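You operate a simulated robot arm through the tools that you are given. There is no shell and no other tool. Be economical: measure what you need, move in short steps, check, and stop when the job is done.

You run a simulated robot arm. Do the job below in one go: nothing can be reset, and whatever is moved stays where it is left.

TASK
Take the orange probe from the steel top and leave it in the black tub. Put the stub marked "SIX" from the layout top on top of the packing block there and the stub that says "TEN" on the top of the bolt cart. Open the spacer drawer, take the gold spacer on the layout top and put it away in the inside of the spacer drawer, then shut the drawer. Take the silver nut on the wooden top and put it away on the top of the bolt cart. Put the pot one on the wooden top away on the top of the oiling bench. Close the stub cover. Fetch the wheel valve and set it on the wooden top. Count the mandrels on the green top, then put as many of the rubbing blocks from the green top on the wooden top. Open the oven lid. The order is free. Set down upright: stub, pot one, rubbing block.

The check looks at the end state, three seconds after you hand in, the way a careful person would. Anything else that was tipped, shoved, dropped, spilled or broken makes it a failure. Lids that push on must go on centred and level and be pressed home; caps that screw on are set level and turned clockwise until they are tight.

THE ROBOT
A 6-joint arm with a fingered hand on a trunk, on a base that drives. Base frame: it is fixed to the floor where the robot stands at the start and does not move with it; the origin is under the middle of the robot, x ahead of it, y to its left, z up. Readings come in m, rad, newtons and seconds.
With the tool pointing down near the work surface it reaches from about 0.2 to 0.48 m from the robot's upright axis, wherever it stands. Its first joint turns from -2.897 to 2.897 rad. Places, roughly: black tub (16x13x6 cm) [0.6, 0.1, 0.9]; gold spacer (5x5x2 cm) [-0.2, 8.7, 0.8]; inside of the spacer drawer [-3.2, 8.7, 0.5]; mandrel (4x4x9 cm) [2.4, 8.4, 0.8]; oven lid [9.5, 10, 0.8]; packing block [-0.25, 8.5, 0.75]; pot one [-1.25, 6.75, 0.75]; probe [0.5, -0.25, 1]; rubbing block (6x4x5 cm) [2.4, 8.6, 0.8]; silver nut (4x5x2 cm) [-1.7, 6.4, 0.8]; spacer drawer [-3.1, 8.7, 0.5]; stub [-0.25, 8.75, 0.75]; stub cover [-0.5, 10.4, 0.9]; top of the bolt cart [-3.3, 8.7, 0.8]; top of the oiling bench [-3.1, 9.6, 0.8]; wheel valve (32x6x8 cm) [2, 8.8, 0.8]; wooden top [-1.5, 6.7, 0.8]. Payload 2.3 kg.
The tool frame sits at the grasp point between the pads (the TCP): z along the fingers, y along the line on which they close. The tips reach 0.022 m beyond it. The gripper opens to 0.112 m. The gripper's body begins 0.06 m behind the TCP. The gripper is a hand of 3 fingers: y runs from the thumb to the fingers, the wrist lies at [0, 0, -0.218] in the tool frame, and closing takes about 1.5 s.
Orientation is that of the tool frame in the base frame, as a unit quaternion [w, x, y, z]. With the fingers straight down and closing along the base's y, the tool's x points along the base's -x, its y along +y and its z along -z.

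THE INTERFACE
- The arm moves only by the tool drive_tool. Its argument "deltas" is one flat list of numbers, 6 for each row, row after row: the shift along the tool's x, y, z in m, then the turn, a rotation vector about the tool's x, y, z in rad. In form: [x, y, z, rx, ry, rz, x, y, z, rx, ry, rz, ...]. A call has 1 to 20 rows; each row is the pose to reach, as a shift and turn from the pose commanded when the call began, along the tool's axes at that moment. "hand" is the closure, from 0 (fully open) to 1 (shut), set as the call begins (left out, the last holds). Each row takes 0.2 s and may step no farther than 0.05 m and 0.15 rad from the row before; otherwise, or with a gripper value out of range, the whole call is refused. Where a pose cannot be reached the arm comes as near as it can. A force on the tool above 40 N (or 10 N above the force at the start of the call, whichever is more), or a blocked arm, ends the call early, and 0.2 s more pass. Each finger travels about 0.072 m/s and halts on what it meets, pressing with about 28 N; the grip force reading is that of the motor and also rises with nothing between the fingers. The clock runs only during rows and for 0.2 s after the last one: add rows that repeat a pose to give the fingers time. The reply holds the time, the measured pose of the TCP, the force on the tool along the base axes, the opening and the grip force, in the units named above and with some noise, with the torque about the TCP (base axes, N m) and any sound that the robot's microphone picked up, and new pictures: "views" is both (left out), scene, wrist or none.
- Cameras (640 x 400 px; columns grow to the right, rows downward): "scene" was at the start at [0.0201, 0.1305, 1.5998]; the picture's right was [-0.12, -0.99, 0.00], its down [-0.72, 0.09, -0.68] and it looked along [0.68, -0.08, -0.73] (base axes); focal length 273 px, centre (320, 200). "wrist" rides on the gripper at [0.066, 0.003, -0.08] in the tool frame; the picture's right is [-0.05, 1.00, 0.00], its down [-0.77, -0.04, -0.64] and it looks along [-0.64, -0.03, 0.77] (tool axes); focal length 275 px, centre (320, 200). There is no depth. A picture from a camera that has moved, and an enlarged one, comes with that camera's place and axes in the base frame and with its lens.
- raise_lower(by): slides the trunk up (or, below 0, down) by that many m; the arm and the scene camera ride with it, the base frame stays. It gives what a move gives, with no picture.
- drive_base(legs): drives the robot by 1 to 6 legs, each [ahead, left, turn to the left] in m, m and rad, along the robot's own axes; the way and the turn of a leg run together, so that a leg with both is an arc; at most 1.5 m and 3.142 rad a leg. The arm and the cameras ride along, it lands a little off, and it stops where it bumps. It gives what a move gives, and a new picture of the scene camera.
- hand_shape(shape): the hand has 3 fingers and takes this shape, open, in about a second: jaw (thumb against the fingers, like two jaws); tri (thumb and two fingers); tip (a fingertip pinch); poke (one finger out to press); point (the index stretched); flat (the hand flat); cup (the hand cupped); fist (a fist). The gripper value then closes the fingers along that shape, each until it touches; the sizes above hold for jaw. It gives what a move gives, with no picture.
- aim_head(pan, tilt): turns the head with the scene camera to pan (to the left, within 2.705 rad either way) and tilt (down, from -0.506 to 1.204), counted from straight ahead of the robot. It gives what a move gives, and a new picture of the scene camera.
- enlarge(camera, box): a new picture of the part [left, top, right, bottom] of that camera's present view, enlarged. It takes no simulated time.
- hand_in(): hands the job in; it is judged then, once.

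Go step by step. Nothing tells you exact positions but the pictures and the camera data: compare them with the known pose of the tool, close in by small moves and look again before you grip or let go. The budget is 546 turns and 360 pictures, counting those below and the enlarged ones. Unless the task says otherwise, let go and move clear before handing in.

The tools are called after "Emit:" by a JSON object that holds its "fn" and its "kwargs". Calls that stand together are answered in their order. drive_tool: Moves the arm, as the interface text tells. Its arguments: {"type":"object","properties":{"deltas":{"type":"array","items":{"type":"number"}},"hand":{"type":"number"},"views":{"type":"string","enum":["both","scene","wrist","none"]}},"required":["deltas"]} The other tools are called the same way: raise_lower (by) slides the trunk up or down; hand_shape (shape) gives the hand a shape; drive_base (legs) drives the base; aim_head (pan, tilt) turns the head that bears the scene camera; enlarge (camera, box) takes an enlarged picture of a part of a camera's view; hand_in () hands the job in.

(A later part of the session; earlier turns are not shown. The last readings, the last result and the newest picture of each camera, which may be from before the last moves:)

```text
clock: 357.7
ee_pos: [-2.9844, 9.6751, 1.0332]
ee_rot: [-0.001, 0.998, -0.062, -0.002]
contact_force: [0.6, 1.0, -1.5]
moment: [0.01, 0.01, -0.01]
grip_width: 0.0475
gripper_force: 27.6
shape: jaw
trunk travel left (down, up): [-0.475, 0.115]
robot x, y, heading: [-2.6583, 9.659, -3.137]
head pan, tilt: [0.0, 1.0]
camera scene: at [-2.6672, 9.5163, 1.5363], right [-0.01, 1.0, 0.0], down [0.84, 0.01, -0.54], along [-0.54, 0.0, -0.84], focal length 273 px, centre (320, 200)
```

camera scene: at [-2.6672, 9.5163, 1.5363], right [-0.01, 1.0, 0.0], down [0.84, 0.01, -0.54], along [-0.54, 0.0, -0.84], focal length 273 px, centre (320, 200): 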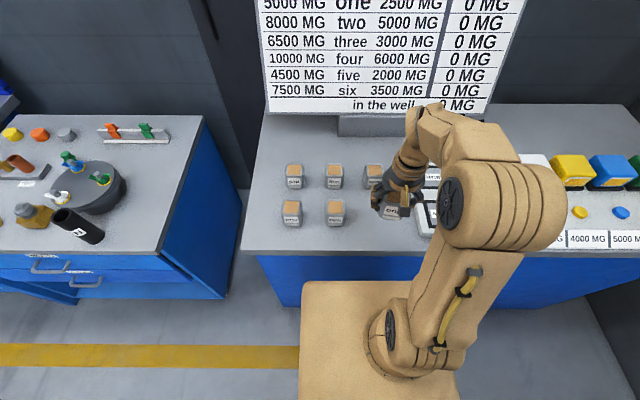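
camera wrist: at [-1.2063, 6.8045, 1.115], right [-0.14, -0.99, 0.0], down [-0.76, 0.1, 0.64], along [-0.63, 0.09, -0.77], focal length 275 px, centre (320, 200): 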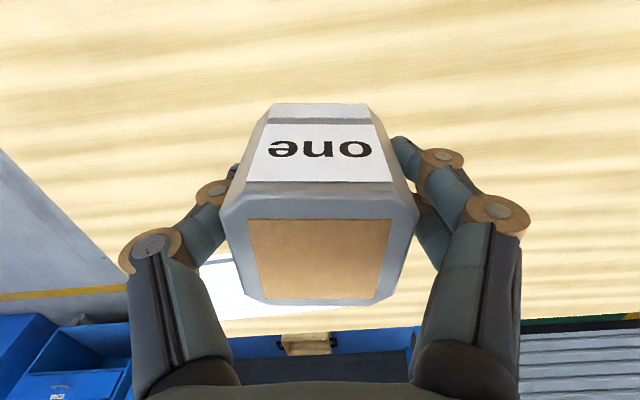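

Stereo gives the bench top at z ≈ 0.84 and the slot at (-3.052, 9.684). Moving over it, squaring the pot, and partway down.

Emit:
{"fn": "drive_tool", "kwargs": {"deltas": [-0.023, 0, 0.01, 0, 0, -0.04, -0.046, 0, 0.03, 0, 0, -0.08, -0.069, 0, 0.06, 0, 0, -0.12, -0.069, 0, 0.09, 0, 0, -0.12, -0.069, 0, 0.11, 0, 0, -0.12]}}

```text
clock: 358.9
ee_pos: [-3.0549, 9.6828, 0.9244]
ee_rot: [-0.001, 1.0, -0.002, -0.002]
contact_force: [0.7, -0.1, -1.3]
moment: [0.02, -0.03, 0.01]
grip_width: 0.0475
gripper_force: 27.6
shape: jaw
trunk travel left (down, up): [-0.475, 0.115]
robot x, y, heading: [-2.6633, 9.6566, -3.14]
head pan, tilt: [0.0, 1.0]
camera scene: at [-2.6678, 9.5164, 1.5363], right [-0.01, 1.0, 0.0], down [0.84, 0.01, -0.54], along [-0.54, 0.0, -0.84], focal length 273 px, centre (320, 200)
camera wrist: at [-2.9879, 9.68, 1.0047], right [-0.05, -1.0, 0.0], down [-0.77, 0.04, 0.64], along [-0.64, 0.03, -0.77], focal length 275 px, centre (320, 200)
```

scene: 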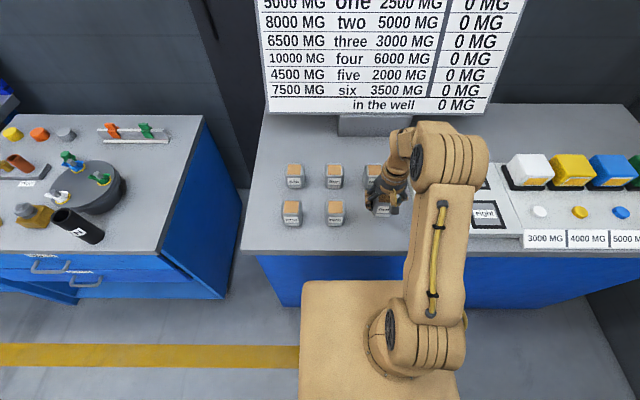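
wrist: 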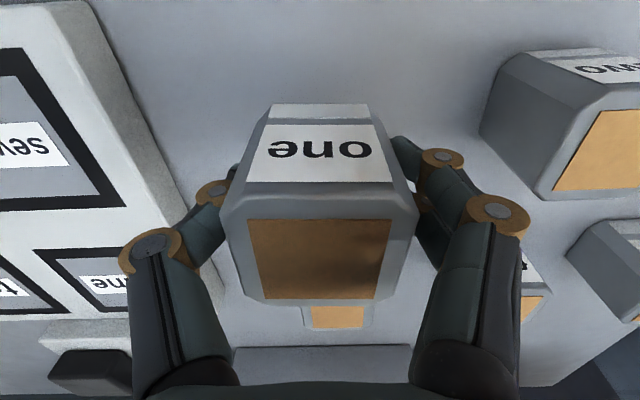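

Clear of the pad (about 4 cm) and of pot two. Lowering gently to contact.

Emit:
{"fn": "drive_tool", "kwargs": {"deltas": [0, 0, 0.02, 0, 0, 0, 0, 0, 0.036, 0, 0, 0, 0, 0, 0.042, 0, 0, 0, 0, 0, 0.046, 0, 0, 0, 0, 0, 0.05, 0, 0, 0, 0, 0, 0.054, 0, 0, 0, 0, 0, 0.058, 0, 0, 0, 0, 0, 0.062, 0, 0, 0], "views": "wrist"}}

```text
clock: 360.5
ee_pos: [-3.0539, 9.6827, 0.8713]
ee_rot: [-0.001, 1.0, -0.003, -0.008]
contact_force: [2.9, -0.3, 33.3]
moment: [-0.06, -0.02, 0.0]
grip_width: 0.0486
gripper_force: 28.2
shape: jaw
trunk travel left (down, up): [-0.475, 0.115]
robot x, y, heading: [-2.6593, 9.6563, -3.132]
head pan, tilt: [0.0, 1.0]
stopped in row 8: the force on the tool passed its limit (the readings are from after the stop); the commanded pose is now the measured one
camera wrist: at [-2.9868, 9.6801, 0.9509], right [-0.05, -1.0, 0.0], down [-0.76, 0.04, 0.65], along [-0.65, 0.03, -0.76], focal length 275 px, centre (320, 200)
```

wrist: 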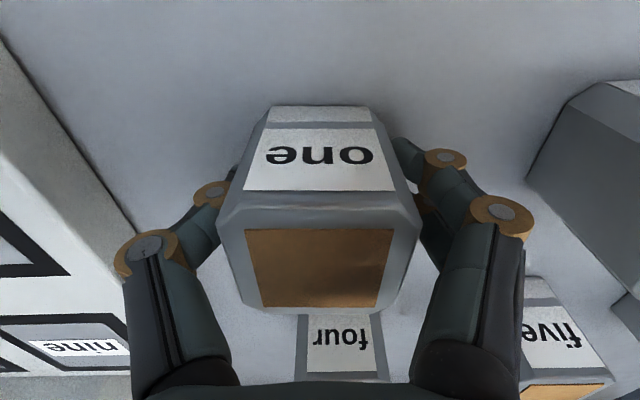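

Pot one is down. Easing, opening slightly and rising.

Emit:
{"fn": "drive_tool", "kwargs": {"deltas": [0, 0, -0.003, 0, 0, 0], "views": "none"}}

Emit:
{"fn": "drive_tool", "kwargs": {"deltas": [0, 0, 0, 0, 0, 0, 0, 0, 0, 0, 0, 0, 0, 0, 0, 0, 0, 0, 0, 0, 0, 0, 0, 0], "hand": 0.4, "views": "none"}}

Emit:
{"fn": "drive_tool", "kwargs": {"deltas": [0, 0, -0.03, 0, 0, 0, 0, 0, -0.07, 0, 0, 0, 0, 0, -0.11, 0, 0, 0, 0, 0, -0.15, 0, 0, 0, 0.04, 0, -0.18, 0, 0, 0, 0.07, 0, -0.2, 0, 0, 0], "views": "both"}}

```text
clock: 360.9
ee_pos: [-3.0543, 9.683, 0.8721]
ee_rot: [-0.001, 1.0, -0.002, -0.006]
contact_force: [2.2, -0.3, 18.9]
moment: [-0.05, -0.04, -0.01]
grip_width: 0.0484
gripper_force: 27.8
shape: jaw
trunk travel left (down, up): [-0.475, 0.115]
robot x, y, heading: [-2.6603, 9.6595, -3.139]
head pan, tilt: [0.0, 1.0]
```

```text
clock: 361.9
ee_pos: [-3.0565, 9.6836, 0.8713]
ee_rot: [-0.001, 1.0, -0.002, -0.005]
contact_force: [0.3, -0.5, 0.3]
moment: [-0.05, 0.0, -0.01]
grip_width: 0.0666
gripper_force: 0.0
shape: jaw
trunk travel left (down, up): [-0.475, 0.115]
robot x, y, heading: [-2.6625, 9.6557, -3.133]
head pan, tilt: [0.0, 1.0]
```

```text
clock: 363.3
ee_pos: [-2.9832, 9.6829, 1.0721]
ee_rot: [-0.001, 1.0, -0.002, -0.006]
contact_force: [-0.3, 0.6, -0.4]
moment: [0.01, 0.02, 0.02]
grip_width: 0.067
gripper_force: 0.1
shape: jaw
trunk travel left (down, up): [-0.475, 0.115]
robot x, y, heading: [-2.659, 9.6534, -3.138]
head pan, tilt: [0.0, 1.0]
camera scene: at [-2.6665, 9.5163, 1.5362], right [-0.01, 1.0, 0.0], down [0.84, 0.01, -0.54], along [-0.54, 0.0, -0.84], focal length 273 px, centre (320, 200)
camera wrist: at [-2.9163, 9.6786, 1.1516], right [-0.05, -1.0, 0.0], down [-0.76, 0.04, 0.64], along [-0.64, 0.03, -0.77], focal length 275 px, centre (320, 200)
```

scene: 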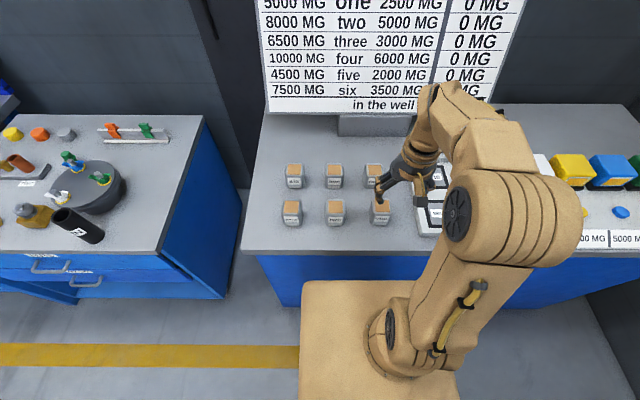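
wrist: 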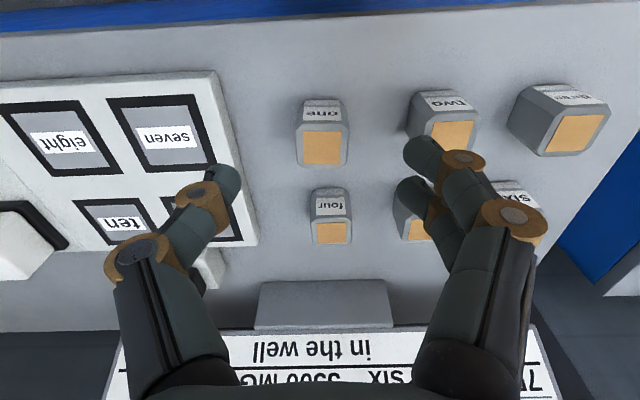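

Pot one stands in the grid. Next is the stub cover on the back bench at (-0.5, 10.4): I'll drive there facing +y and look.

Emit:
{"fn": "drive_base", "kwargs": {"legs": [[-0.4, 0, 0], [0, 0.27, 0], [0, 0, -1.571], [0, -1.5, 0], [0, -0.3, 0]]}}

Emit:
{"fn": "aim_head", "kwargs": {"pan": 0, "tilt": 0.7}}

```text
clock: 379.9
ee_pos: [-0.42, 9.7156, 1.0698]
ee_rot: [0.005, -0.703, 0.711, 0.003]
contact_force: [-1.0, -0.1, 0.0]
moment: [0.02, 0.03, 0.0]
grip_width: 0.067
gripper_force: 0.0
shape: jaw
trunk travel left (down, up): [-0.475, 0.115]
robot x, y, heading: [-0.4467, 9.3888, 1.568]
head pan, tilt: [0.0, 1.0]
camera scene: at [-0.5853, 9.3999, 1.5363], right [1.0, 0.0, 0.0], down [0.0, -0.84, -0.54], along [0.0, 0.54, -0.84], focal length 273 px, centre (320, 200)
```

scene: 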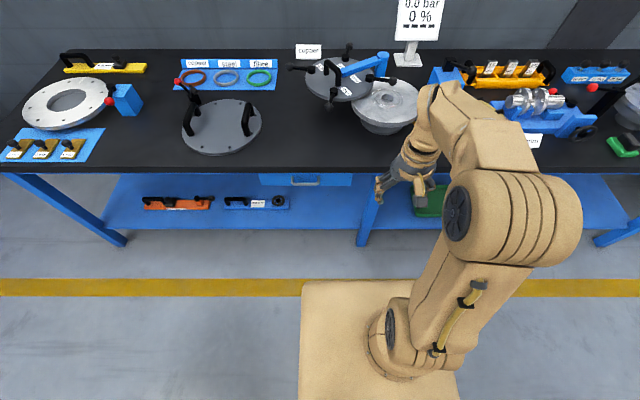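

```text
clock: 380.7
ee_pos: [-0.4202, 9.7146, 1.0714]
ee_rot: [0.004, -0.703, 0.711, 0.002]
contact_force: [0.2, -0.2, 1.5]
moment: [-0.01, 0.02, -0.02]
grip_width: 0.0669
gripper_force: 0.0
shape: jaw
trunk travel left (down, up): [-0.475, 0.115]
robot x, y, heading: [-0.4464, 9.3909, 1.572]
head pan, tilt: [0.0, 0.7]
camera scene: at [-0.5861, 9.4152, 1.5596], right [1.0, 0.0, 0.0], down [0.0, -0.64, -0.76], along [0.0, 0.76, -0.64], focal length 273 px, centre (320, 200)
```

scene: 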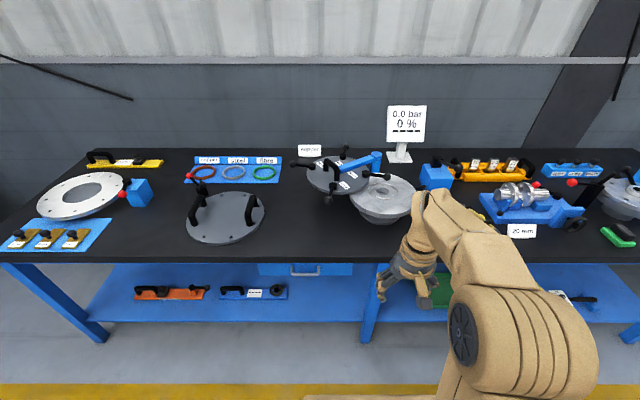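

Emit:
{"fn": "enlarge", "kwargs": {"camera": "scene", "box": [280, 100, 480, 240]}}

```text
2.86 times, centred on (380, 170) of scene
camera zoom: at [-0.5861, 9.4152, 1.5596], right [1.0, 0.0, 0.0], down [0.0, -0.64, -0.76], along [0.0, 0.76, -0.64], focal length 779 px, centre (149, 286)
```

zoom: 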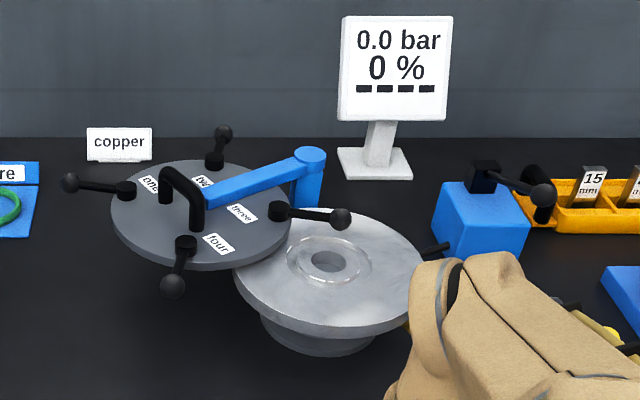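

The stub is the flange on the bench; its dark cover hangs on a swing arm (blue post) and is swung to the left, with a black handle on top. I'll move closer to measure it.

Emit:
{"fn": "drive_base", "kwargs": {"legs": [[0.3, 0, 0]]}}

Emit:
{"fn": "enlarge", "kwargs": {"camera": "scene", "box": [260, 100, 500, 300]}}

Emit:
{"fn": "drive_tool", "kwargs": {"deltas": [0, 0, -0.05, 0, 0, 0], "views": "wrist"}}

```text
clock: 382.7
ee_pos: [-0.4207, 10.0154, 1.0713]
ee_rot: [0.004, -0.703, 0.711, 0.003]
contact_force: [-0.6, 0.0, 0.0]
moment: [0.04, -0.02, 0.0]
grip_width: 0.067
gripper_force: 0.0
shape: jaw
trunk travel left (down, up): [-0.475, 0.115]
robot x, y, heading: [-0.4458, 9.6881, 1.569]
head pan, tilt: [0.0, 0.7]
camera scene: at [-0.5862, 9.7139, 1.5596], right [1.0, 0.0, 0.0], down [0.0, -0.64, -0.76], along [0.0, 0.76, -0.64], focal length 273 px, centre (320, 200)
```

scene: 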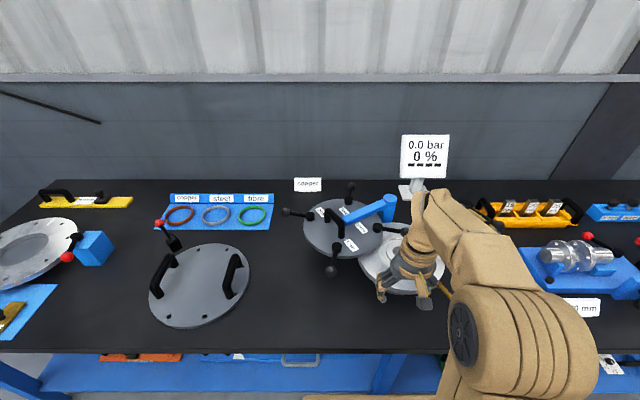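

```text
2.00 times, centred on (380, 200) of scene
camera zoom: at [-0.5862, 9.7139, 1.5596], right [1.0, 0.0, 0.0], down [0.0, -0.64, -0.76], along [0.0, 0.76, -0.64], focal length 546 px, centre (200, 200)
```

zoom: 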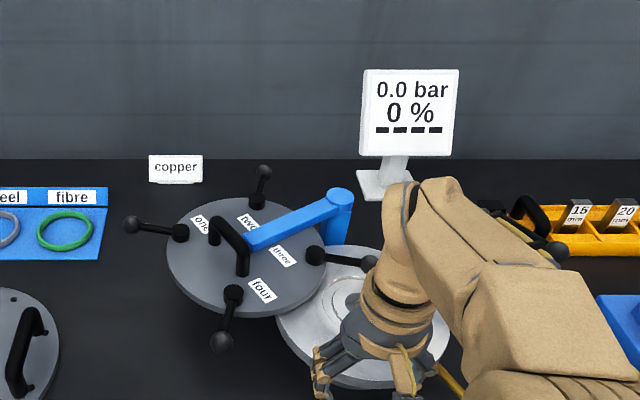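

```text
clock: 383.1
ee_pos: [-0.4186, 10.0106, 1.1221]
ee_rot: [0.004, -0.703, 0.711, 0.003]
contact_force: [-0.5, -0.2, -0.4]
moment: [0.01, -0.01, -0.04]
grip_width: 0.0669
gripper_force: 0.1
shape: jaw
trunk travel left (down, up): [-0.475, 0.115]
robot x, y, heading: [-0.4494, 9.6882, 1.572]
head pan, tilt: [0.0, 0.7]
camera wrist: at [-0.4237, 9.9446, 1.2015], right [-1.0, 0.06, 0.0], down [0.04, 0.76, 0.64], along [0.04, 0.64, -0.77], focal length 275 px, centre (320, 200)
```

wrist: 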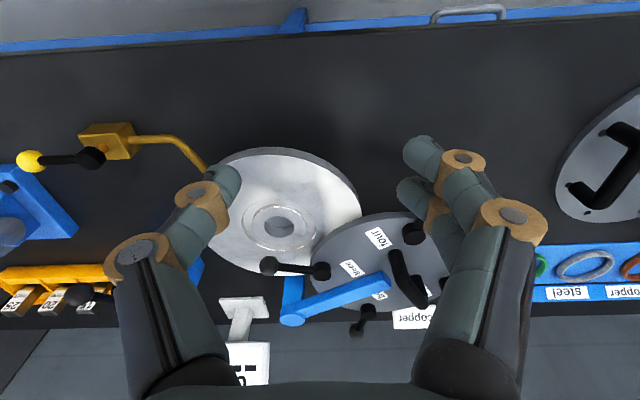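

Measured: pivot post at (-0.341, 10.447), stub centre about (-0.336, 10.27), cover handle about (-0.541, 10.335, 0.944); the cover must swing about 64° toward me. I'll look at the handle in detail.

Emit:
{"fn": "enlarge", "kwargs": {"camera": "wrist", "box": [230, 190, 470, 350]}}

Emit:
{"fn": "enlarge", "kwargs": {"camera": "scene", "box": [275, 170, 405, 285]}}

```text
2.50 times, centred on (350, 270) of wrist
camera zoom: at [-0.4237, 9.9446, 1.2015], right [-1.0, 0.06, 0.0], down [0.04, 0.76, 0.64], along [0.04, 0.64, -0.77], focal length 688 px, centre (245, 25)
```

zoom: 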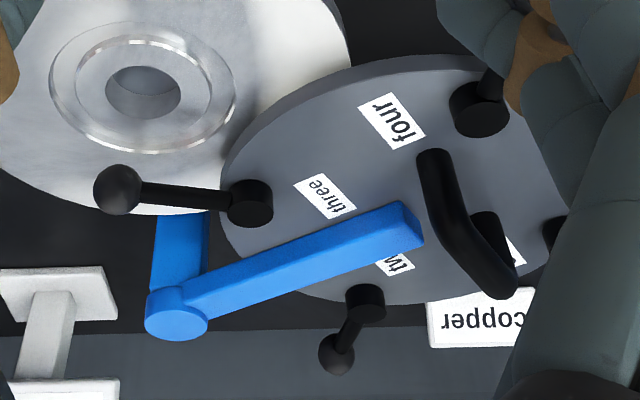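

```text
3.48 times, centred on (340, 228) of scene
camera zoom: at [-0.5862, 9.7126, 1.5596], right [1.0, 0.0, 0.0], down [0.0, -0.64, -0.77], along [0.0, 0.77, -0.64], focal length 949 px, centre (250, 104)
```

zoom: 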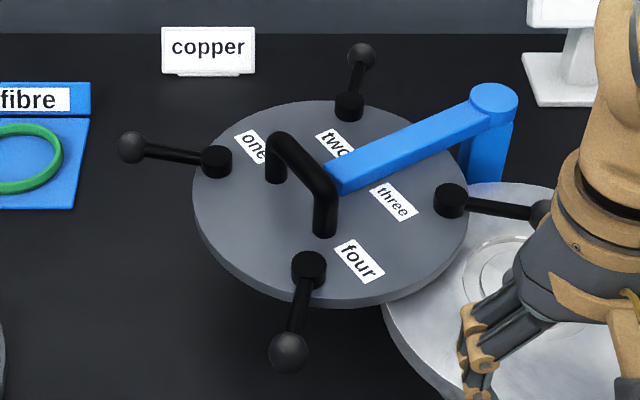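

The bar runs from (-0.561, 10.363) to (-0.520, 10.290) at z ≈ 0.965, perpendicular to the swing arm. I'll pinch it near its south end with the hand tilted 45°, first going to a pre-grasp pose.

Emit:
{"fn": "drive_base", "kwargs": {"legs": [[0.06, 0, 0]]}}

Emit:
{"fn": "drive_tool", "kwargs": {"deltas": [-0.023, 0.013, 0.015, 0.032, -0.095, -0.076, -0.046, 0.027, 0.03, 0.063, -0.19, -0.153, -0.069, 0.04, 0.045, 0.095, -0.284, -0.229, -0.092, 0.053, 0.06, 0.126, -0.379, -0.305, -0.116, 0.067, 0.075, 0.158, -0.474, -0.382, -0.139, 0.08, 0.09, 0.19, -0.568, -0.458, -0.162, 0.094, 0.105, 0.221, -0.663, -0.534, -0.185, 0.107, 0.12, 0.253, -0.758, -0.611], "hand": 0.4}}

```text
clock: 384.1
ee_pos: [-0.4195, 10.0724, 1.1205]
ee_rot: [0.003, -0.704, 0.71, 0.002]
contact_force: [0.7, 0.7, -0.5]
moment: [-0.04, -0.02, -0.01]
grip_width: 0.0669
gripper_force: 0.0
shape: jaw
trunk travel left (down, up): [-0.475, 0.115]
robot x, y, heading: [-0.4447, 9.7488, 1.574]
head pan, tilt: [0.0, 0.7]
camera scene: at [-0.5863, 9.7751, 1.5596], right [1.0, 0.0, 0.0], down [0.0, -0.65, -0.76], along [0.0, 0.76, -0.65], focal length 273 px, centre (320, 200)
```

scene: 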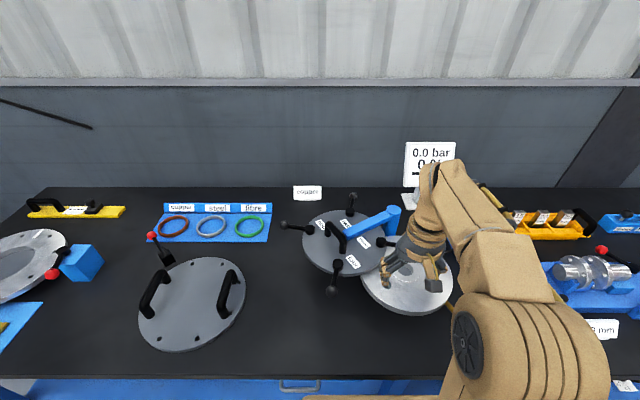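

```text
clock: 385.9
ee_pos: [-0.5264, 10.2592, 1.0004]
ee_rot: [-0.346, 0.825, -0.414, -0.17]
contact_force: [-0.6, -0.2, 1.1]
moment: [-0.03, 0.02, 0.0]
grip_width: 0.0668
gripper_force: 0.0
shape: jaw
trunk travel left (down, up): [-0.475, 0.115]
robot x, y, heading: [-0.4486, 9.7477, 1.574]
head pan, tilt: [0.0, 0.7]
camera scene: at [-0.5866, 9.7741, 1.5596], right [1.0, 0.0, 0.0], down [0.0, -0.64, -0.76], along [0.0, 0.76, -0.64], focal length 273 px, centre (320, 200)
camera wrist: at [-0.4899, 10.1641, 1.0192], right [-0.83, -0.39, -0.4], down [-0.44, 0.0, 0.9], along [-0.35, 0.92, -0.17], focal length 275 px, centre (320, 200)
```

scene: 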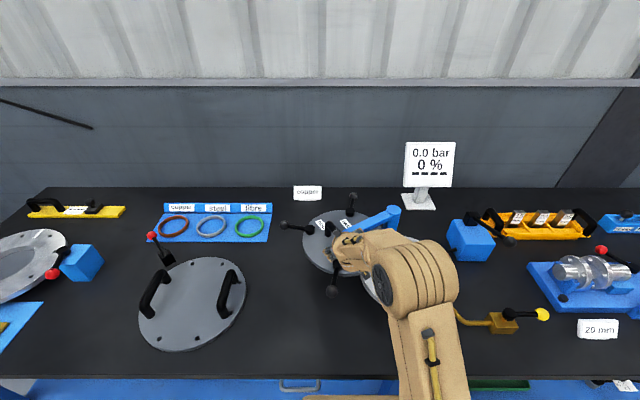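
wrist: 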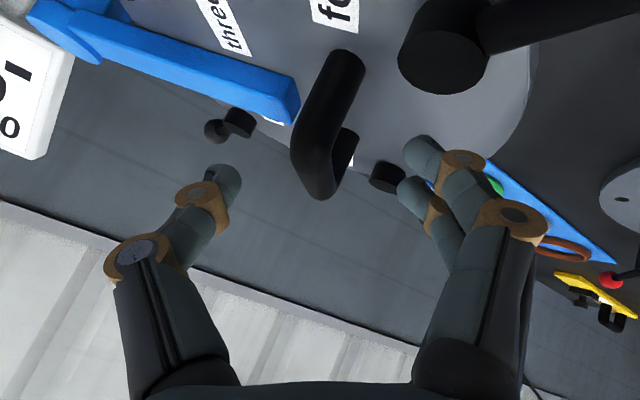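

The pose is good and the bar lies between the fingers. To keep the thumb clear of the blue arm's end I'll shift 12 mm toward the bar's south end, narrow the fingers and move in.

Emit:
{"fn": "drive_tool", "kwargs": {"deltas": [0.012, 0.003, 0, 0, 0, 0, 0.012, 0.004, 0.02, 0, 0, 0, 0.012, 0.004, 0.035, 0, 0, 0], "hand": 0.48, "views": "wrist"}}

```text
clock: 386.7
ee_pos: [-0.5205, 10.2769, 0.9685]
ee_rot: [-0.348, 0.823, -0.416, -0.171]
contact_force: [-0.7, 0.4, 0.2]
moment: [0.0, 0.03, -0.01]
grip_width: 0.0586
gripper_force: 0.0
shape: jaw
trunk travel left (down, up): [-0.475, 0.115]
robot x, y, heading: [-0.4456, 9.7487, 1.571]
head pan, tilt: [0.0, 0.7]
camera wrist: at [-0.4841, 10.1811, 0.9868], right [-0.83, -0.39, -0.4], down [-0.44, 0.0, 0.9], along [-0.35, 0.92, -0.16], focal length 275 px, centre (320, 200)
```

wrist: 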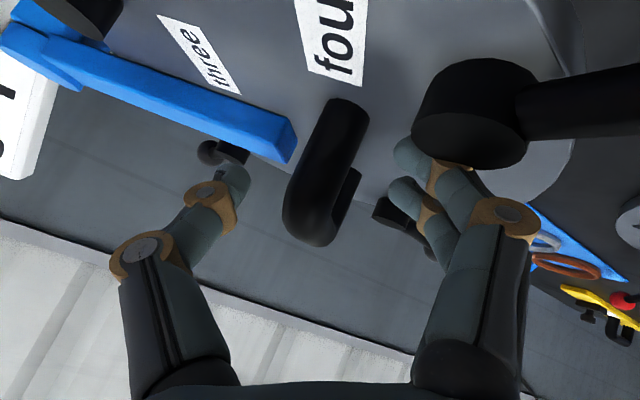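

Emit:
{"fn": "drive_tool", "kwargs": {"deltas": [0, -0.002, 0.012, 0, 0, 0], "views": "none"}}

Emit:
{"fn": "drive_tool", "kwargs": {"deltas": [0, 0, 0, 0, 0, 0, 0, 0, 0, 0, 0, 0, 0, 0, 0, 0, 0, 0, 0, 0, 0, 0, 0, 0, 0, 0, 0, 0, 0, 0], "hand": 1, "views": "wrist"}}

```text
clock: 387.1
ee_pos: [-0.5188, 10.2852, 0.9622]
ee_rot: [-0.348, 0.823, -0.415, -0.172]
contact_force: [-1.6, -0.3, 5.9]
moment: [-0.03, 0.17, 0.02]
grip_width: 0.0572
gripper_force: 0.1
shape: jaw
trunk travel left (down, up): [-0.475, 0.115]
robot x, y, heading: [-0.4452, 9.7477, 1.571]
head pan, tilt: [0.0, 0.7]
```

```text
clock: 388.3
ee_pos: [-0.5159, 10.2875, 0.9606]
ee_rot: [-0.347, 0.823, -0.416, -0.171]
contact_force: [9.9, 7.9, 0.5]
moment: [0.01, -0.13, 0.08]
grip_width: 0.0015
gripper_force: 27.5
shape: jaw
trunk travel left (down, up): [-0.475, 0.115]
robot x, y, heading: [-0.4479, 9.7482, 1.57]
head pan, tilt: [0.0, 0.7]
camera wrist: at [-0.48, 10.1916, 0.9787], right [-0.83, -0.39, -0.4], down [-0.43, 0.0, 0.9], along [-0.35, 0.92, -0.17], focal length 275 px, centre (320, 200)
```

wrist: 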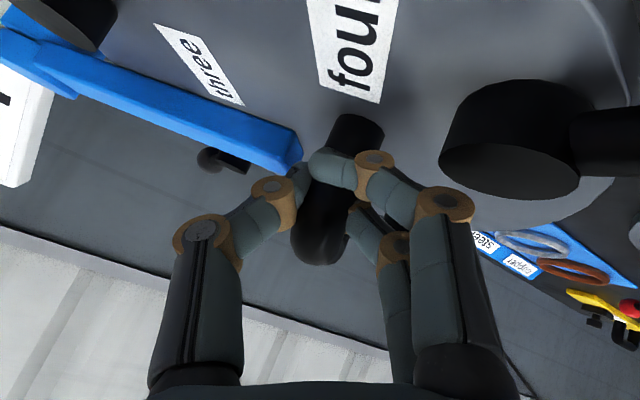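

The fingers closed above the bar, so it isn't held. I'll open, retreat, and re-orient so the hand comes along the bar with both fingers level.

Emit:
{"fn": "drive_tool", "kwargs": {"deltas": [0, 0, -0.005, 0, 0, 0, 0, 0, -0.01, 0, 0, 0, 0, 0, -0.03, 0, 0, 0, 0, 0, -0.055, 0, 0, 0], "hand": 0.4, "views": "none"}}

Emit:
{"fn": "drive_tool", "kwargs": {"deltas": [-0.001, -0.003, 0.006, -0.084, -0.027, 0.073, -0.002, -0.006, 0.012, -0.168, -0.054, 0.146, -0.003, -0.009, 0.018, -0.251, -0.08, 0.219, -0.004, -0.011, 0.023, -0.335, -0.107, 0.292], "views": "wrist"}}

```text
clock: 389.3
ee_pos: [-0.5197, 10.2451, 1.0004]
ee_rot: [-0.347, 0.823, -0.415, -0.172]
contact_force: [-0.2, 0.4, 0.2]
moment: [0.04, -0.01, -0.01]
grip_width: 0.0671
gripper_force: 0.1
shape: jaw
trunk travel left (down, up): [-0.475, 0.115]
robot x, y, heading: [-0.4454, 9.7515, 1.574]
head pan, tilt: [0.0, 0.7]
```

```text
clock: 390.3
ee_pos: [-0.5111, 10.2701, 0.9915]
ee_rot: [-0.199, 0.791, -0.476, -0.329]
contact_force: [-0.1, 0.2, 0.2]
moment: [0.0, 0.03, 0.01]
grip_width: 0.0669
gripper_force: 0.1
shape: jaw
out of reach, approached as far as the arm can: row 2, 3
trunk travel left (down, up): [-0.475, 0.115]
robot x, y, heading: [-0.4487, 9.75, 1.573]
head pan, tilt: [0.0, 0.7]
camera wrist: at [-0.4661, 10.1772, 1.0014], right [-0.9, -0.44, 0.03], down [-0.01, 0.1, 1.0], along [-0.44, 0.89, -0.09], focal length 275 px, centre (320, 200)
```

wrist: 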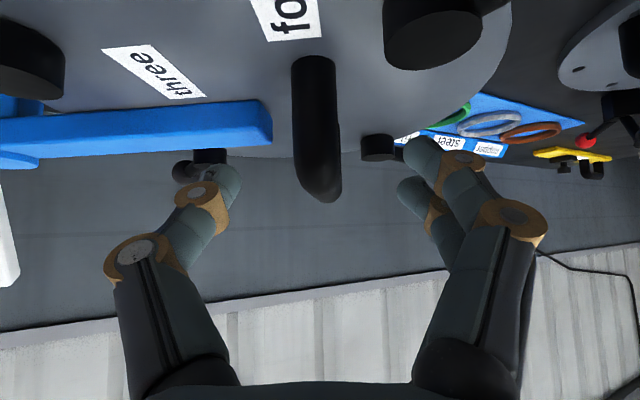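

Now the view is straight along the handle. I'll move in 25 mm and look.

Emit:
{"fn": "drive_tool", "kwargs": {"deltas": [0, 0, 0.012, 0, 0, 0, 0, 0, 0.025, 0, 0, 0], "hand": 0.45, "views": "wrist"}}

```text
clock: 390.9
ee_pos: [-0.5212, 10.2852, 0.9748]
ee_rot: [-0.2, 0.79, -0.477, -0.329]
contact_force: [0.8, 0.1, -0.4]
moment: [-0.01, 0.01, -0.04]
grip_width: 0.062
gripper_force: 0.1
shape: jaw
trunk travel left (down, up): [-0.475, 0.115]
robot x, y, heading: [-0.4518, 9.7474, 1.569]
head pan, tilt: [0.0, 0.7]
camera wrist: at [-0.4756, 10.1926, 0.9838], right [-0.9, -0.44, 0.03], down [-0.01, 0.1, 1.0], along [-0.44, 0.89, -0.09], focal length 275 px, centre (320, 200)
```

wrist: 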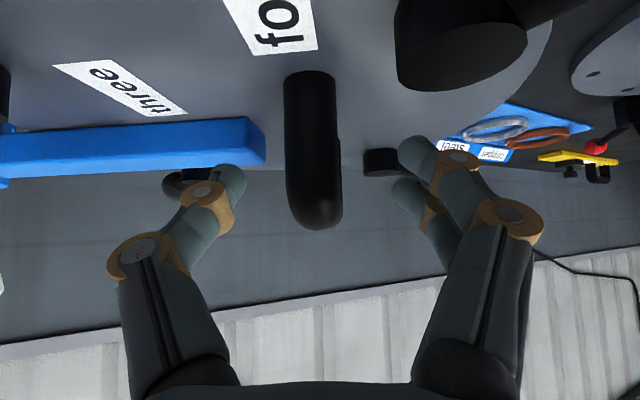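

The south post is at about (-0.524, 10.291), bar z 0.962–0.984. I'll advance 12 mm along the bar and a little lower, then close.

Emit:
{"fn": "drive_tool", "kwargs": {"deltas": [-0.002, -0.002, 0.008, 0, 0, 0, -0.003, -0.002, 0.015, 0, 0, 0], "views": "none"}}

Emit:
{"fn": "drive_tool", "kwargs": {"deltas": [0, 0, 0, 0, 0, 0, 0, 0, 0, 0, 0, 0, 0, 0, 0, 0, 0, 0, 0, 0, 0, 0, 0, 0, 0, 0, 0, 0, 0, 0], "hand": 1, "views": "wrist"}}

```text
clock: 391.5
ee_pos: [-0.5257, 10.2954, 0.9651]
ee_rot: [-0.2, 0.79, -0.477, -0.33]
contact_force: [0.4, 0.2, 0.1]
moment: [0.02, -0.02, -0.01]
grip_width: 0.0625
gripper_force: 0.0
shape: jaw
trunk travel left (down, up): [-0.475, 0.115]
robot x, y, heading: [-0.444, 9.7481, 1.566]
head pan, tilt: [0.0, 0.7]
```

```text
clock: 392.7
ee_pos: [-0.5241, 10.2979, 0.9625]
ee_rot: [-0.197, 0.791, -0.476, -0.328]
contact_force: [1.5, 0.7, -14.0]
moment: [-0.13, -0.09, 0.09]
grip_width: 0.002
gripper_force: 28.5
shape: jaw
trunk travel left (down, up): [-0.475, 0.115]
robot x, y, heading: [-0.4463, 9.7468, 1.571]
head pan, tilt: [0.0, 0.7]
camera wrist: at [-0.4794, 10.2057, 0.9736], right [-0.9, -0.44, 0.03], down [-0.01, 0.1, 0.99], along [-0.44, 0.89, -0.1], focal length 275 px, centre (320, 200)
```

wrist: 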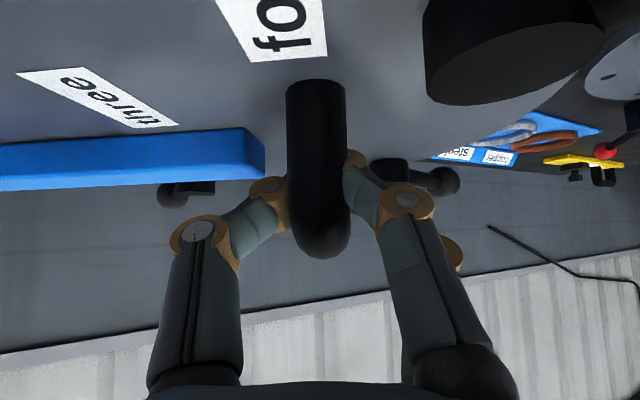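

The fingers have closed through the handle, hooked behind its south post. I'll pull along the arc about the pivot, 20° first.

Emit:
{"fn": "drive_tool", "kwargs": {"deltas": [0.0142, -0.0052, -0.0142, -0.062, 0, -0.062, 0.028, -0.0117, -0.028, -0.123, 0, -0.123, 0.0414, -0.0201, -0.0413, -0.185, 0, -0.185, 0.0541, -0.0299, -0.054, -0.247, 0, -0.247], "views": "both"}}

```text
clock: 393.7
ee_pos: [-0.4625, 10.245, 0.9631]
ee_rot: [-0.137, 0.862, -0.332, -0.358]
contact_force: [1.7, 0.3, -21.6]
moment: [-0.06, -0.1, 0.1]
grip_width: 0.0018
gripper_force: 28.1
shape: jaw
trunk travel left (down, up): [-0.475, 0.115]
robot x, y, heading: [-0.4449, 9.7534, 1.573]
head pan, tilt: [0.0, 0.7]
camera scene: at [-0.5853, 9.7776, 1.5595], right [1.0, 0.0, 0.0], down [0.0, -0.65, -0.76], along [0.0, 0.76, -0.65], focal length 273 px, centre (320, 200)
camera wrist: at [-0.3878, 10.1736, 0.9734], right [-0.69, -0.72, 0.03], down [-0.05, 0.09, 0.99], along [-0.72, 0.69, -0.09], focal length 275 px, centre (320, 200)
```

scene: 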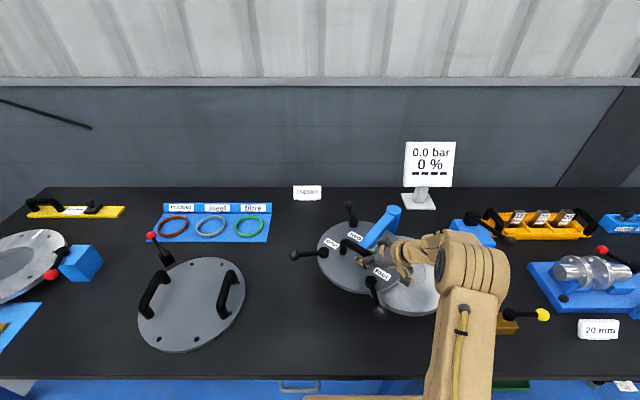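
wrist: 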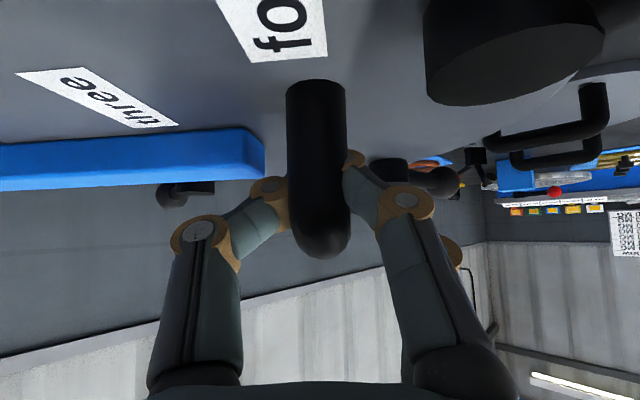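

The cover follows exactly. Continuing another 20° with the same arc, slightly lower to ease the vertical load.

Emit:
{"fn": "drive_tool", "kwargs": {"deltas": [0.0157, -0.0052, -0.0127, -0.062, 0, -0.062, 0.03, -0.0117, -0.026, -0.123, 0, -0.123, 0.0434, -0.0201, -0.0393, -0.185, 0, -0.185, 0.0561, -0.0299, -0.052, -0.247, 0, -0.247], "views": "scene"}}

```text
clock: 394.7
ee_pos: [-0.3841, 10.2163, 0.9612]
ee_rot: [-0.075, 0.907, -0.178, -0.375]
contact_force: [2.5, 5.8, -4.6]
moment: [0.01, -0.08, 0.17]
grip_width: 0.0017
gripper_force: 28.2
shape: jaw
trunk travel left (down, up): [-0.475, 0.115]
robot x, y, heading: [-0.4457, 9.7468, 1.57]
head pan, tilt: [0.0, 0.7]
camera scene: at [-0.585, 9.776, 1.5598], right [1.0, 0.0, 0.0], down [0.0, -0.65, -0.76], along [0.0, 0.76, -0.65], focal length 273 px, centre (320, 200)
```

scene: 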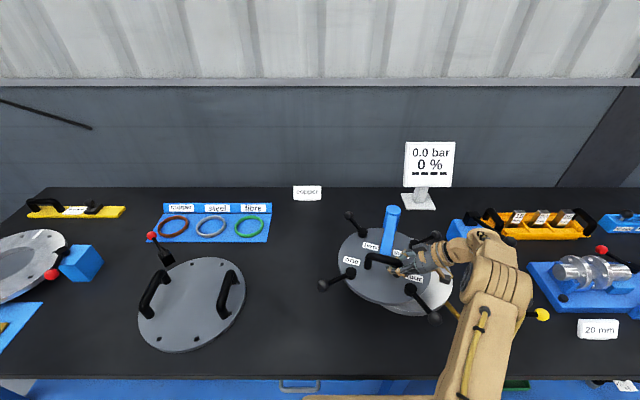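

Emit:
{"fn": "drive_tool", "kwargs": {"deltas": [0.0142, -0.0052, -0.0142, -0.062, 0, -0.062, 0.028, -0.0117, -0.028, -0.123, 0, -0.123, 0.0414, -0.0201, -0.0413, -0.185, 0, -0.185], "views": "scene"}}

Emit:
{"fn": "enlarge", "kwargs": {"camera": "scene", "box": [310, 170, 490, 340]}}

```text
clock: 395.5
ee_pos: [-0.3349, 10.1972, 0.9509]
ee_rot: [-0.029, 0.919, -0.071, -0.385]
contact_force: [-1.9, 37.0, -20.4]
moment: [-0.99, 0.32, 0.56]
grip_width: 0.0017
gripper_force: 27.6
shape: jaw
out of reach, approached as far as the arm can: row 2, 3
trunk travel left (down, up): [-0.475, 0.115]
robot x, y, heading: [-0.4428, 9.7508, 1.569]
head pan, tilt: [0.0, 0.7]
stopped in row 3: the force on the tool passed its limit (the readings are from after the stop); the commanded pose is now the measured one
camera scene: at [-0.5852, 9.7883, 1.559], right [1.0, 0.0, 0.0], down [0.0, -0.65, -0.76], along [0.0, 0.76, -0.65], focal length 273 px, centre (320, 200)
```

scene: 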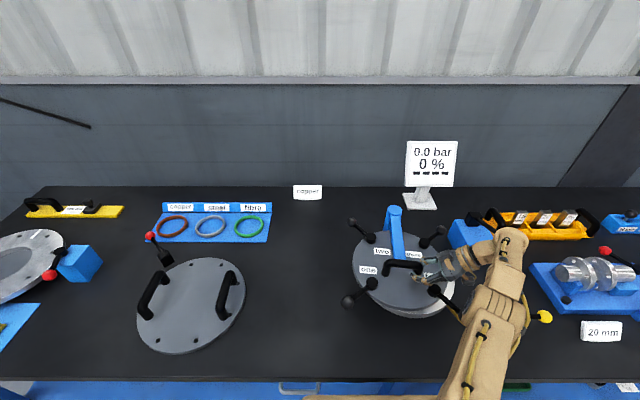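

```text
2.35 times, centred on (400, 255) of scene
camera zoom: at [-0.5852, 9.7883, 1.559], right [1.0, 0.0, 0.0], down [0.0, -0.65, -0.76], along [0.0, 0.76, -0.65], focal length 642 px, centre (132, 71)
```

zoom: 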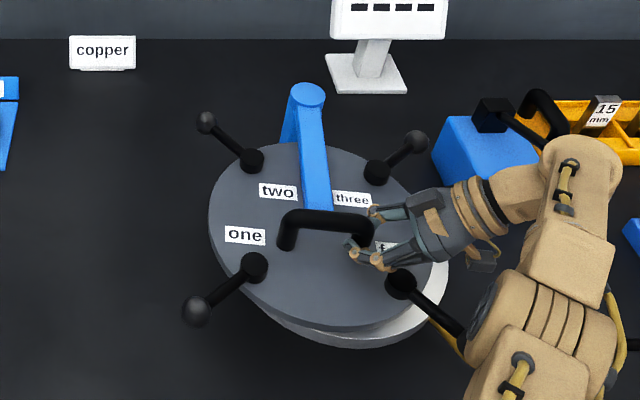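

Only ~10° remains but the arm is at its limit here. I'll open, withdraw along the fingers, then finish by pushing the handle from its west side.

Emit:
{"fn": "drive_tool", "kwargs": {"deltas": [0, 0, 0, 0, 0, 0, 0, 0, 0, 0, 0, 0, 0, 0, 0, 0, 0, 0, 0, 0, 0, 0, 0, 0], "hand": 0.4, "views": "wrist"}}

```text
clock: 396.5
ee_pos: [-0.3339, 10.1865, 0.9569]
ee_rot: [-0.033, 0.92, -0.069, -0.384]
contact_force: [-0.2, -1.2, 0.2]
moment: [0.0, 0.0, 0.0]
grip_width: 0.0671
gripper_force: 0.1
shape: jaw
trunk travel left (down, up): [-0.475, 0.115]
robot x, y, heading: [-0.4466, 9.7482, 1.57]
head pan, tilt: [0.0, 0.7]
camera wrist: at [-0.2315, 10.1688, 0.965], right [-0.18, -0.98, 0.03], down [-0.08, 0.04, 1.0], along [-0.98, 0.18, -0.09], focal length 275 px, centre (320, 200)
```

wrist: 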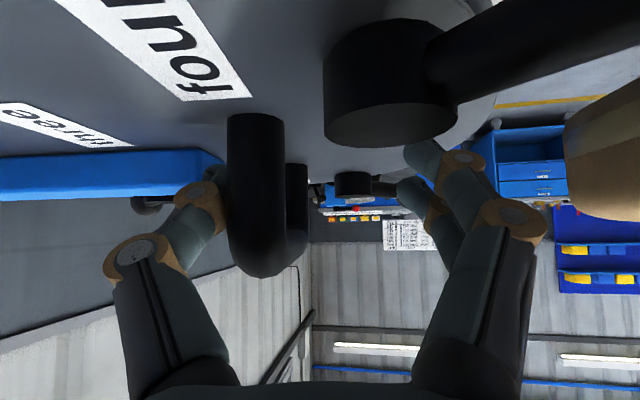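

Emit:
{"fn": "drive_tool", "kwargs": {"deltas": [0, 0, -0.03, 0, 0, 0, 0, 0, -0.06, 0, 0, 0, 0, 0, -0.09, 0, 0, 0, -0.028, 0, -0.118, 0, 0, 0, -0.057, 0, -0.146, 0, 0, 0], "views": "none"}}

```text
clock: 397.7
ee_pos: [-0.2825, 10.1422, 1.0203]
ee_rot: [-0.039, 0.925, -0.066, -0.372]
contact_force: [0.1, 0.4, 0.1]
moment: [-0.01, -0.02, -0.02]
grip_width: 0.0673
gripper_force: 0.0
shape: jaw
out of reach, approached as far as the arm can: row 1, 2, 3, 4, 5
trunk travel left (down, up): [-0.475, 0.115]
robot x, y, heading: [-0.4458, 9.749, 1.573]
head pan, tilt: [0.0, 0.7]
```

Emit:
{"fn": "drive_tool", "kwargs": {"deltas": [-0.016, 0.002, 0.007, 0.067, 0.037, 0.111, -0.032, 0.003, 0.014, 0.134, 0.075, 0.223, -0.047, 0.005, 0.021, 0.201, 0.112, 0.334, -0.063, 0.007, 0.028, 0.268, 0.149, 0.446, -0.079, 0.008, 0.035, 0.335, 0.187, 0.557, -0.095, 0.01, 0.042, 0.402, 0.224, 0.669, -0.111, 0.012, 0.049, 0.469, 0.262, 0.78, -0.127, 0.014, 0.056, 0.536, 0.299, 0.892, -0.142, 0.015, 0.063, 0.603, 0.336, 1.003, -0.158, 0.017, 0.07, 0.67, 0.374, 1.115, -0.174, 0.0186, 0.077, 0.737, 0.411, 1.226], "hand": 1, "views": "both"}}

```text
clock: 400.1
ee_pos: [-0.4989, 10.179, 1.2193]
ee_rot: [0.095, -0.7, 0.701, 0.096]
contact_force: [0.8, 1.3, 1.0]
moment: [0.0, 0.02, 0.0]
grip_width: 0.0001
gripper_force: 28.0
shape: jaw
out of reach, approached as far as the arm can: row 1, 2, 3, 4, 5, 6, 7, 8, 9, 10, 11
trunk travel left (down, up): [-0.475, 0.115]
robot x, y, heading: [-0.4436, 9.7495, 1.575]
head pan, tilt: [0.0, 0.7]
camera scene: at [-0.5832, 9.7756, 1.5599], right [1.0, 0.0, 0.0], down [0.0, -0.65, -0.76], along [0.0, 0.76, -0.65], focal length 273 px, centre (320, 200)
camera wrist: at [-0.5024, 10.0937, 1.2795], right [-1.0, 0.05, 0.01], down [0.04, 0.57, 0.82], along [0.03, 0.82, -0.57], focal length 275 px, centre (320, 200)
```

scene: 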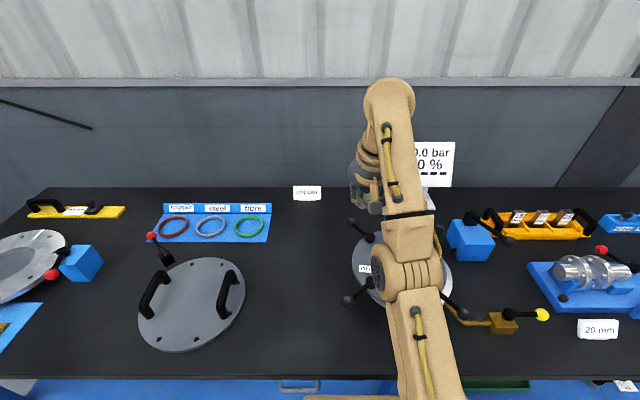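
wrist: 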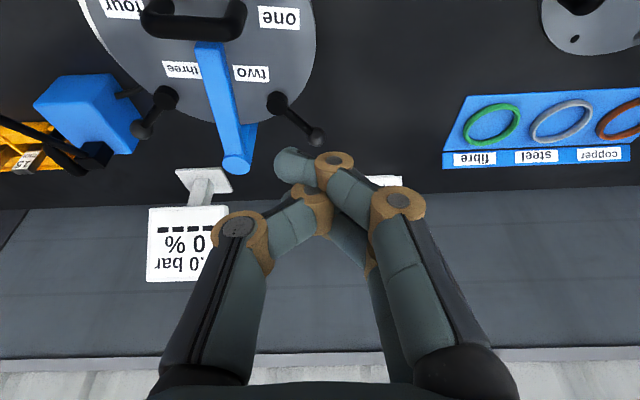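

Orientation is set. The handle now spans x -0.425…-0.324 at y ≈ 10.208. I'll lower the closed fingers just west of it at bar height.

Emit:
{"fn": "drive_tool", "kwargs": {"deltas": [0.004, -0.004, 0.04, 0, 0, 0, 0.009, -0.008, 0.08, 0, 0, 0, 0.013, -0.012, 0.12, 0, 0, 0, 0.017, -0.016, 0.16, 0, 0, 0, 0.0215, -0.019, 0.2, 0, 0, 0], "views": "wrist"}}

```text
clock: 401.3
ee_pos: [-0.5027, 10.1748, 1.2289]
ee_rot: [-0.104, 0.7, -0.699, -0.104]
contact_force: [0.1, 0.4, 0.9]
moment: [0.01, -0.02, -0.02]
grip_width: 0.0
gripper_force: 28.5
shape: jaw
out of reach, approached as far as the arm can: row 1, 2, 3, 4, 5
trunk travel left (down, up): [-0.475, 0.115]
robot x, y, heading: [-0.4469, 9.7494, 1.573]
head pan, tilt: [0.0, 0.7]
camera wrist: at [-0.5048, 10.0882, 1.2864], right [-1.0, 0.05, 0.01], down [0.04, 0.55, 0.83], along [0.03, 0.83, -0.55], focal length 275 px, centre (320, 200)
```

wrist: 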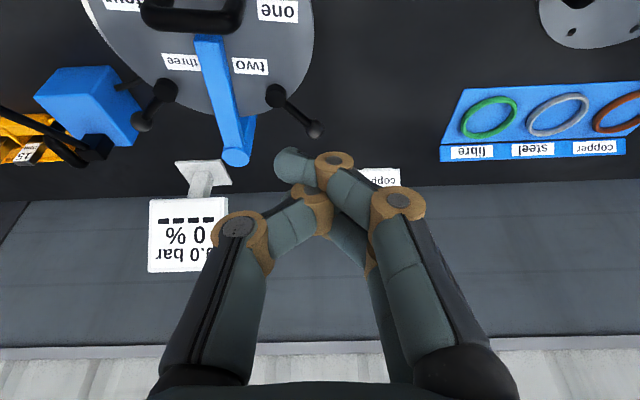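

The arm is stuck in an awkward branch. I'll try pulling back toward the home pose to unwind it.

Emit:
{"fn": "drive_tool", "kwargs": {"deltas": [0.03, -0.015, 0, 0, 0.07, 0, 0.06, -0.03, 0, 0, 0.14, 0, 0.09, -0.045, 0, 0, 0.21, 0, 0.12, -0.06, 0, 0, 0.28, 0], "views": "scene"}}

```text
clock: 402.3
ee_pos: [-0.4397, 10.0604, 1.1932]
ee_rot: [-0.007, 0.707, -0.707, -0.008]
contact_force: [-0.1, -0.5, 0.4]
moment: [0.01, -0.01, 0.02]
grip_width: 0.0
gripper_force: 28.0
shape: jaw
out of reach, approached as far as the arm can: row 1
trunk travel left (down, up): [-0.475, 0.115]
robot x, y, heading: [-0.4457, 9.7463, 1.574]
head pan, tilt: [0.0, 0.7]
camera scene: at [-0.5859, 9.7727, 1.5597], right [1.0, 0.0, 0.0], down [0.0, -0.64, -0.77], along [0.0, 0.77, -0.64], focal length 273 px, centre (320, 200)
```

scene: 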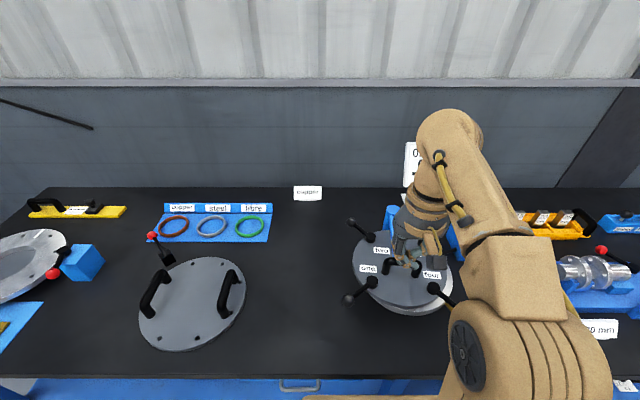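

Unwound. Now to the west side of the handle.

Emit:
{"fn": "drive_tool", "kwargs": {"deltas": [-0.02, 0.008, 0.033, 0, -0.045, 0, -0.045, 0.016, 0.066, 0, -0.09, 0, -0.075, 0.024, 0.09, 0, -0.135, 0, -0.1, 0.032, 0.12, 0, -0.18, 0, -0.13, 0.04, 0.15, 0, -0.225, 0, -0.152, 0.045, 0.18, 0, -0.27, 0], "views": "both"}}

```text
clock: 403.7
ee_pos: [-0.4777, 10.2272, 1.0264]
ee_rot: [-0.09, 0.702, -0.699, -0.106]
contact_force: [-0.5, 0.1, -0.1]
moment: [0.01, 0.04, -0.03]
grip_width: 0.0
gripper_force: 28.3
shape: jaw
out of reach, approached as far as the arm can: row 6
trunk travel left (down, up): [-0.475, 0.115]
robot x, y, heading: [-0.445, 9.753, 1.572]
head pan, tilt: [0.0, 0.7]
camera scene: at [-0.5862, 9.7744, 1.5597], right [1.0, 0.0, 0.0], down [0.0, -0.64, -0.76], along [0.0, 0.76, -0.64], focal length 273 px, centre (320, 200)
camera wrist: at [-0.4792, 10.1425, 1.0862], right [-1.0, 0.04, 0.03], down [0.05, 0.57, 0.82], along [0.01, 0.82, -0.57], focal length 275 px, centre (320, 200)
```

scene: 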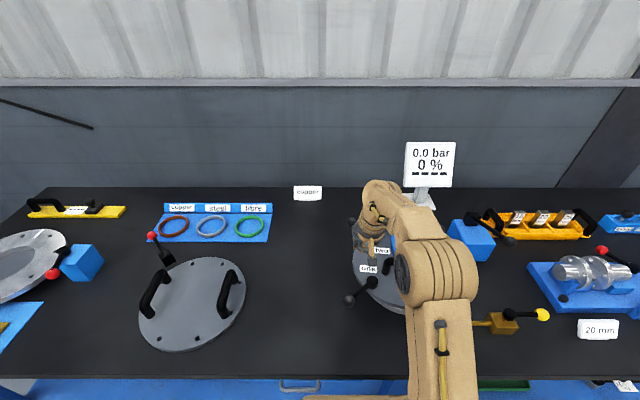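
wrist: 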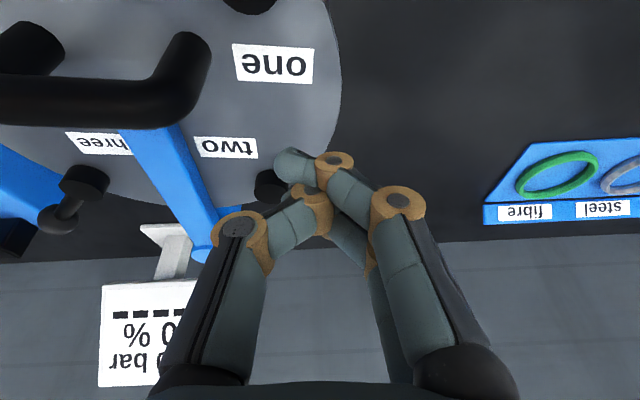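

Emit:
{"fn": "drive_tool", "kwargs": {"deltas": [0.01, 0, 0.025, 0, 0, 0, 0.022, 0, 0.05, 0, 0, 0, 0.022, -0.015, 0.05, 0, 0, 0, 0.022, -0.03, 0.05, 0, 0, 0, 0.022, -0.045, 0.05, 0, 0, 0], "views": "both"}}

```text
clock: 404.9
ee_pos: [-0.4239, 10.226, 0.9789]
ee_rot: [-0.092, 0.701, -0.698, -0.109]
contact_force: [0.1, 0.6, 0.6]
moment: [-0.04, 0.0, -0.03]
grip_width: 0.0002
gripper_force: 27.8
shape: jaw
out of reach, approached as far as the arm can: row 1, 2, 3, 4, 5
trunk travel left (down, up): [-0.475, 0.115]
robot x, y, heading: [-0.4451, 9.7514, 1.578]
head pan, tilt: [0.0, 0.7]
camera scene: at [-0.5854, 9.7741, 1.5597], right [1.0, 0.0, 0.0], down [0.0, -0.64, -0.76], along [0.0, 0.76, -0.64], focal length 273 px, centre (320, 200)
camera wrist: at [-0.4248, 10.1392, 1.0373], right [-1.0, 0.04, 0.04], down [0.05, 0.56, 0.83], along [0.01, 0.83, -0.56], focal length 275 px, centre (320, 200)
```

scene: 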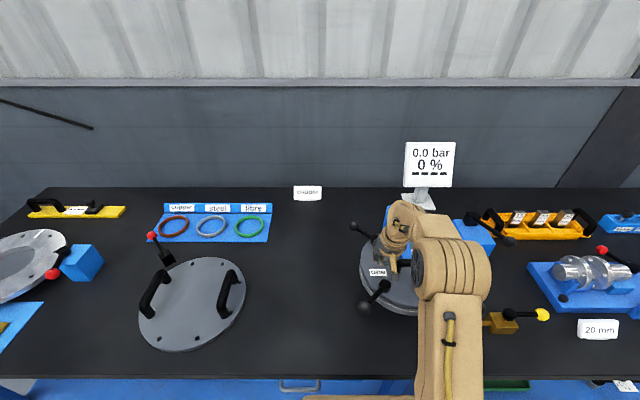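
wrist: 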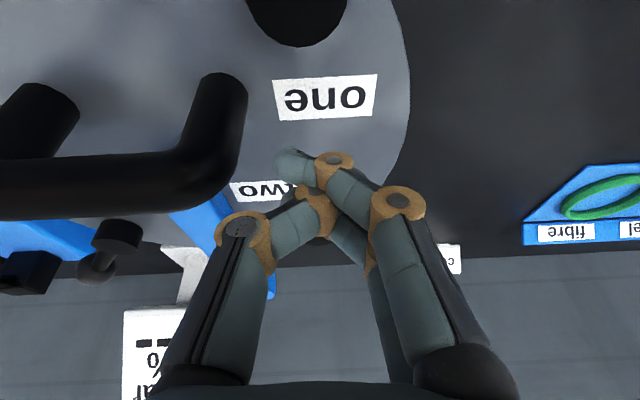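

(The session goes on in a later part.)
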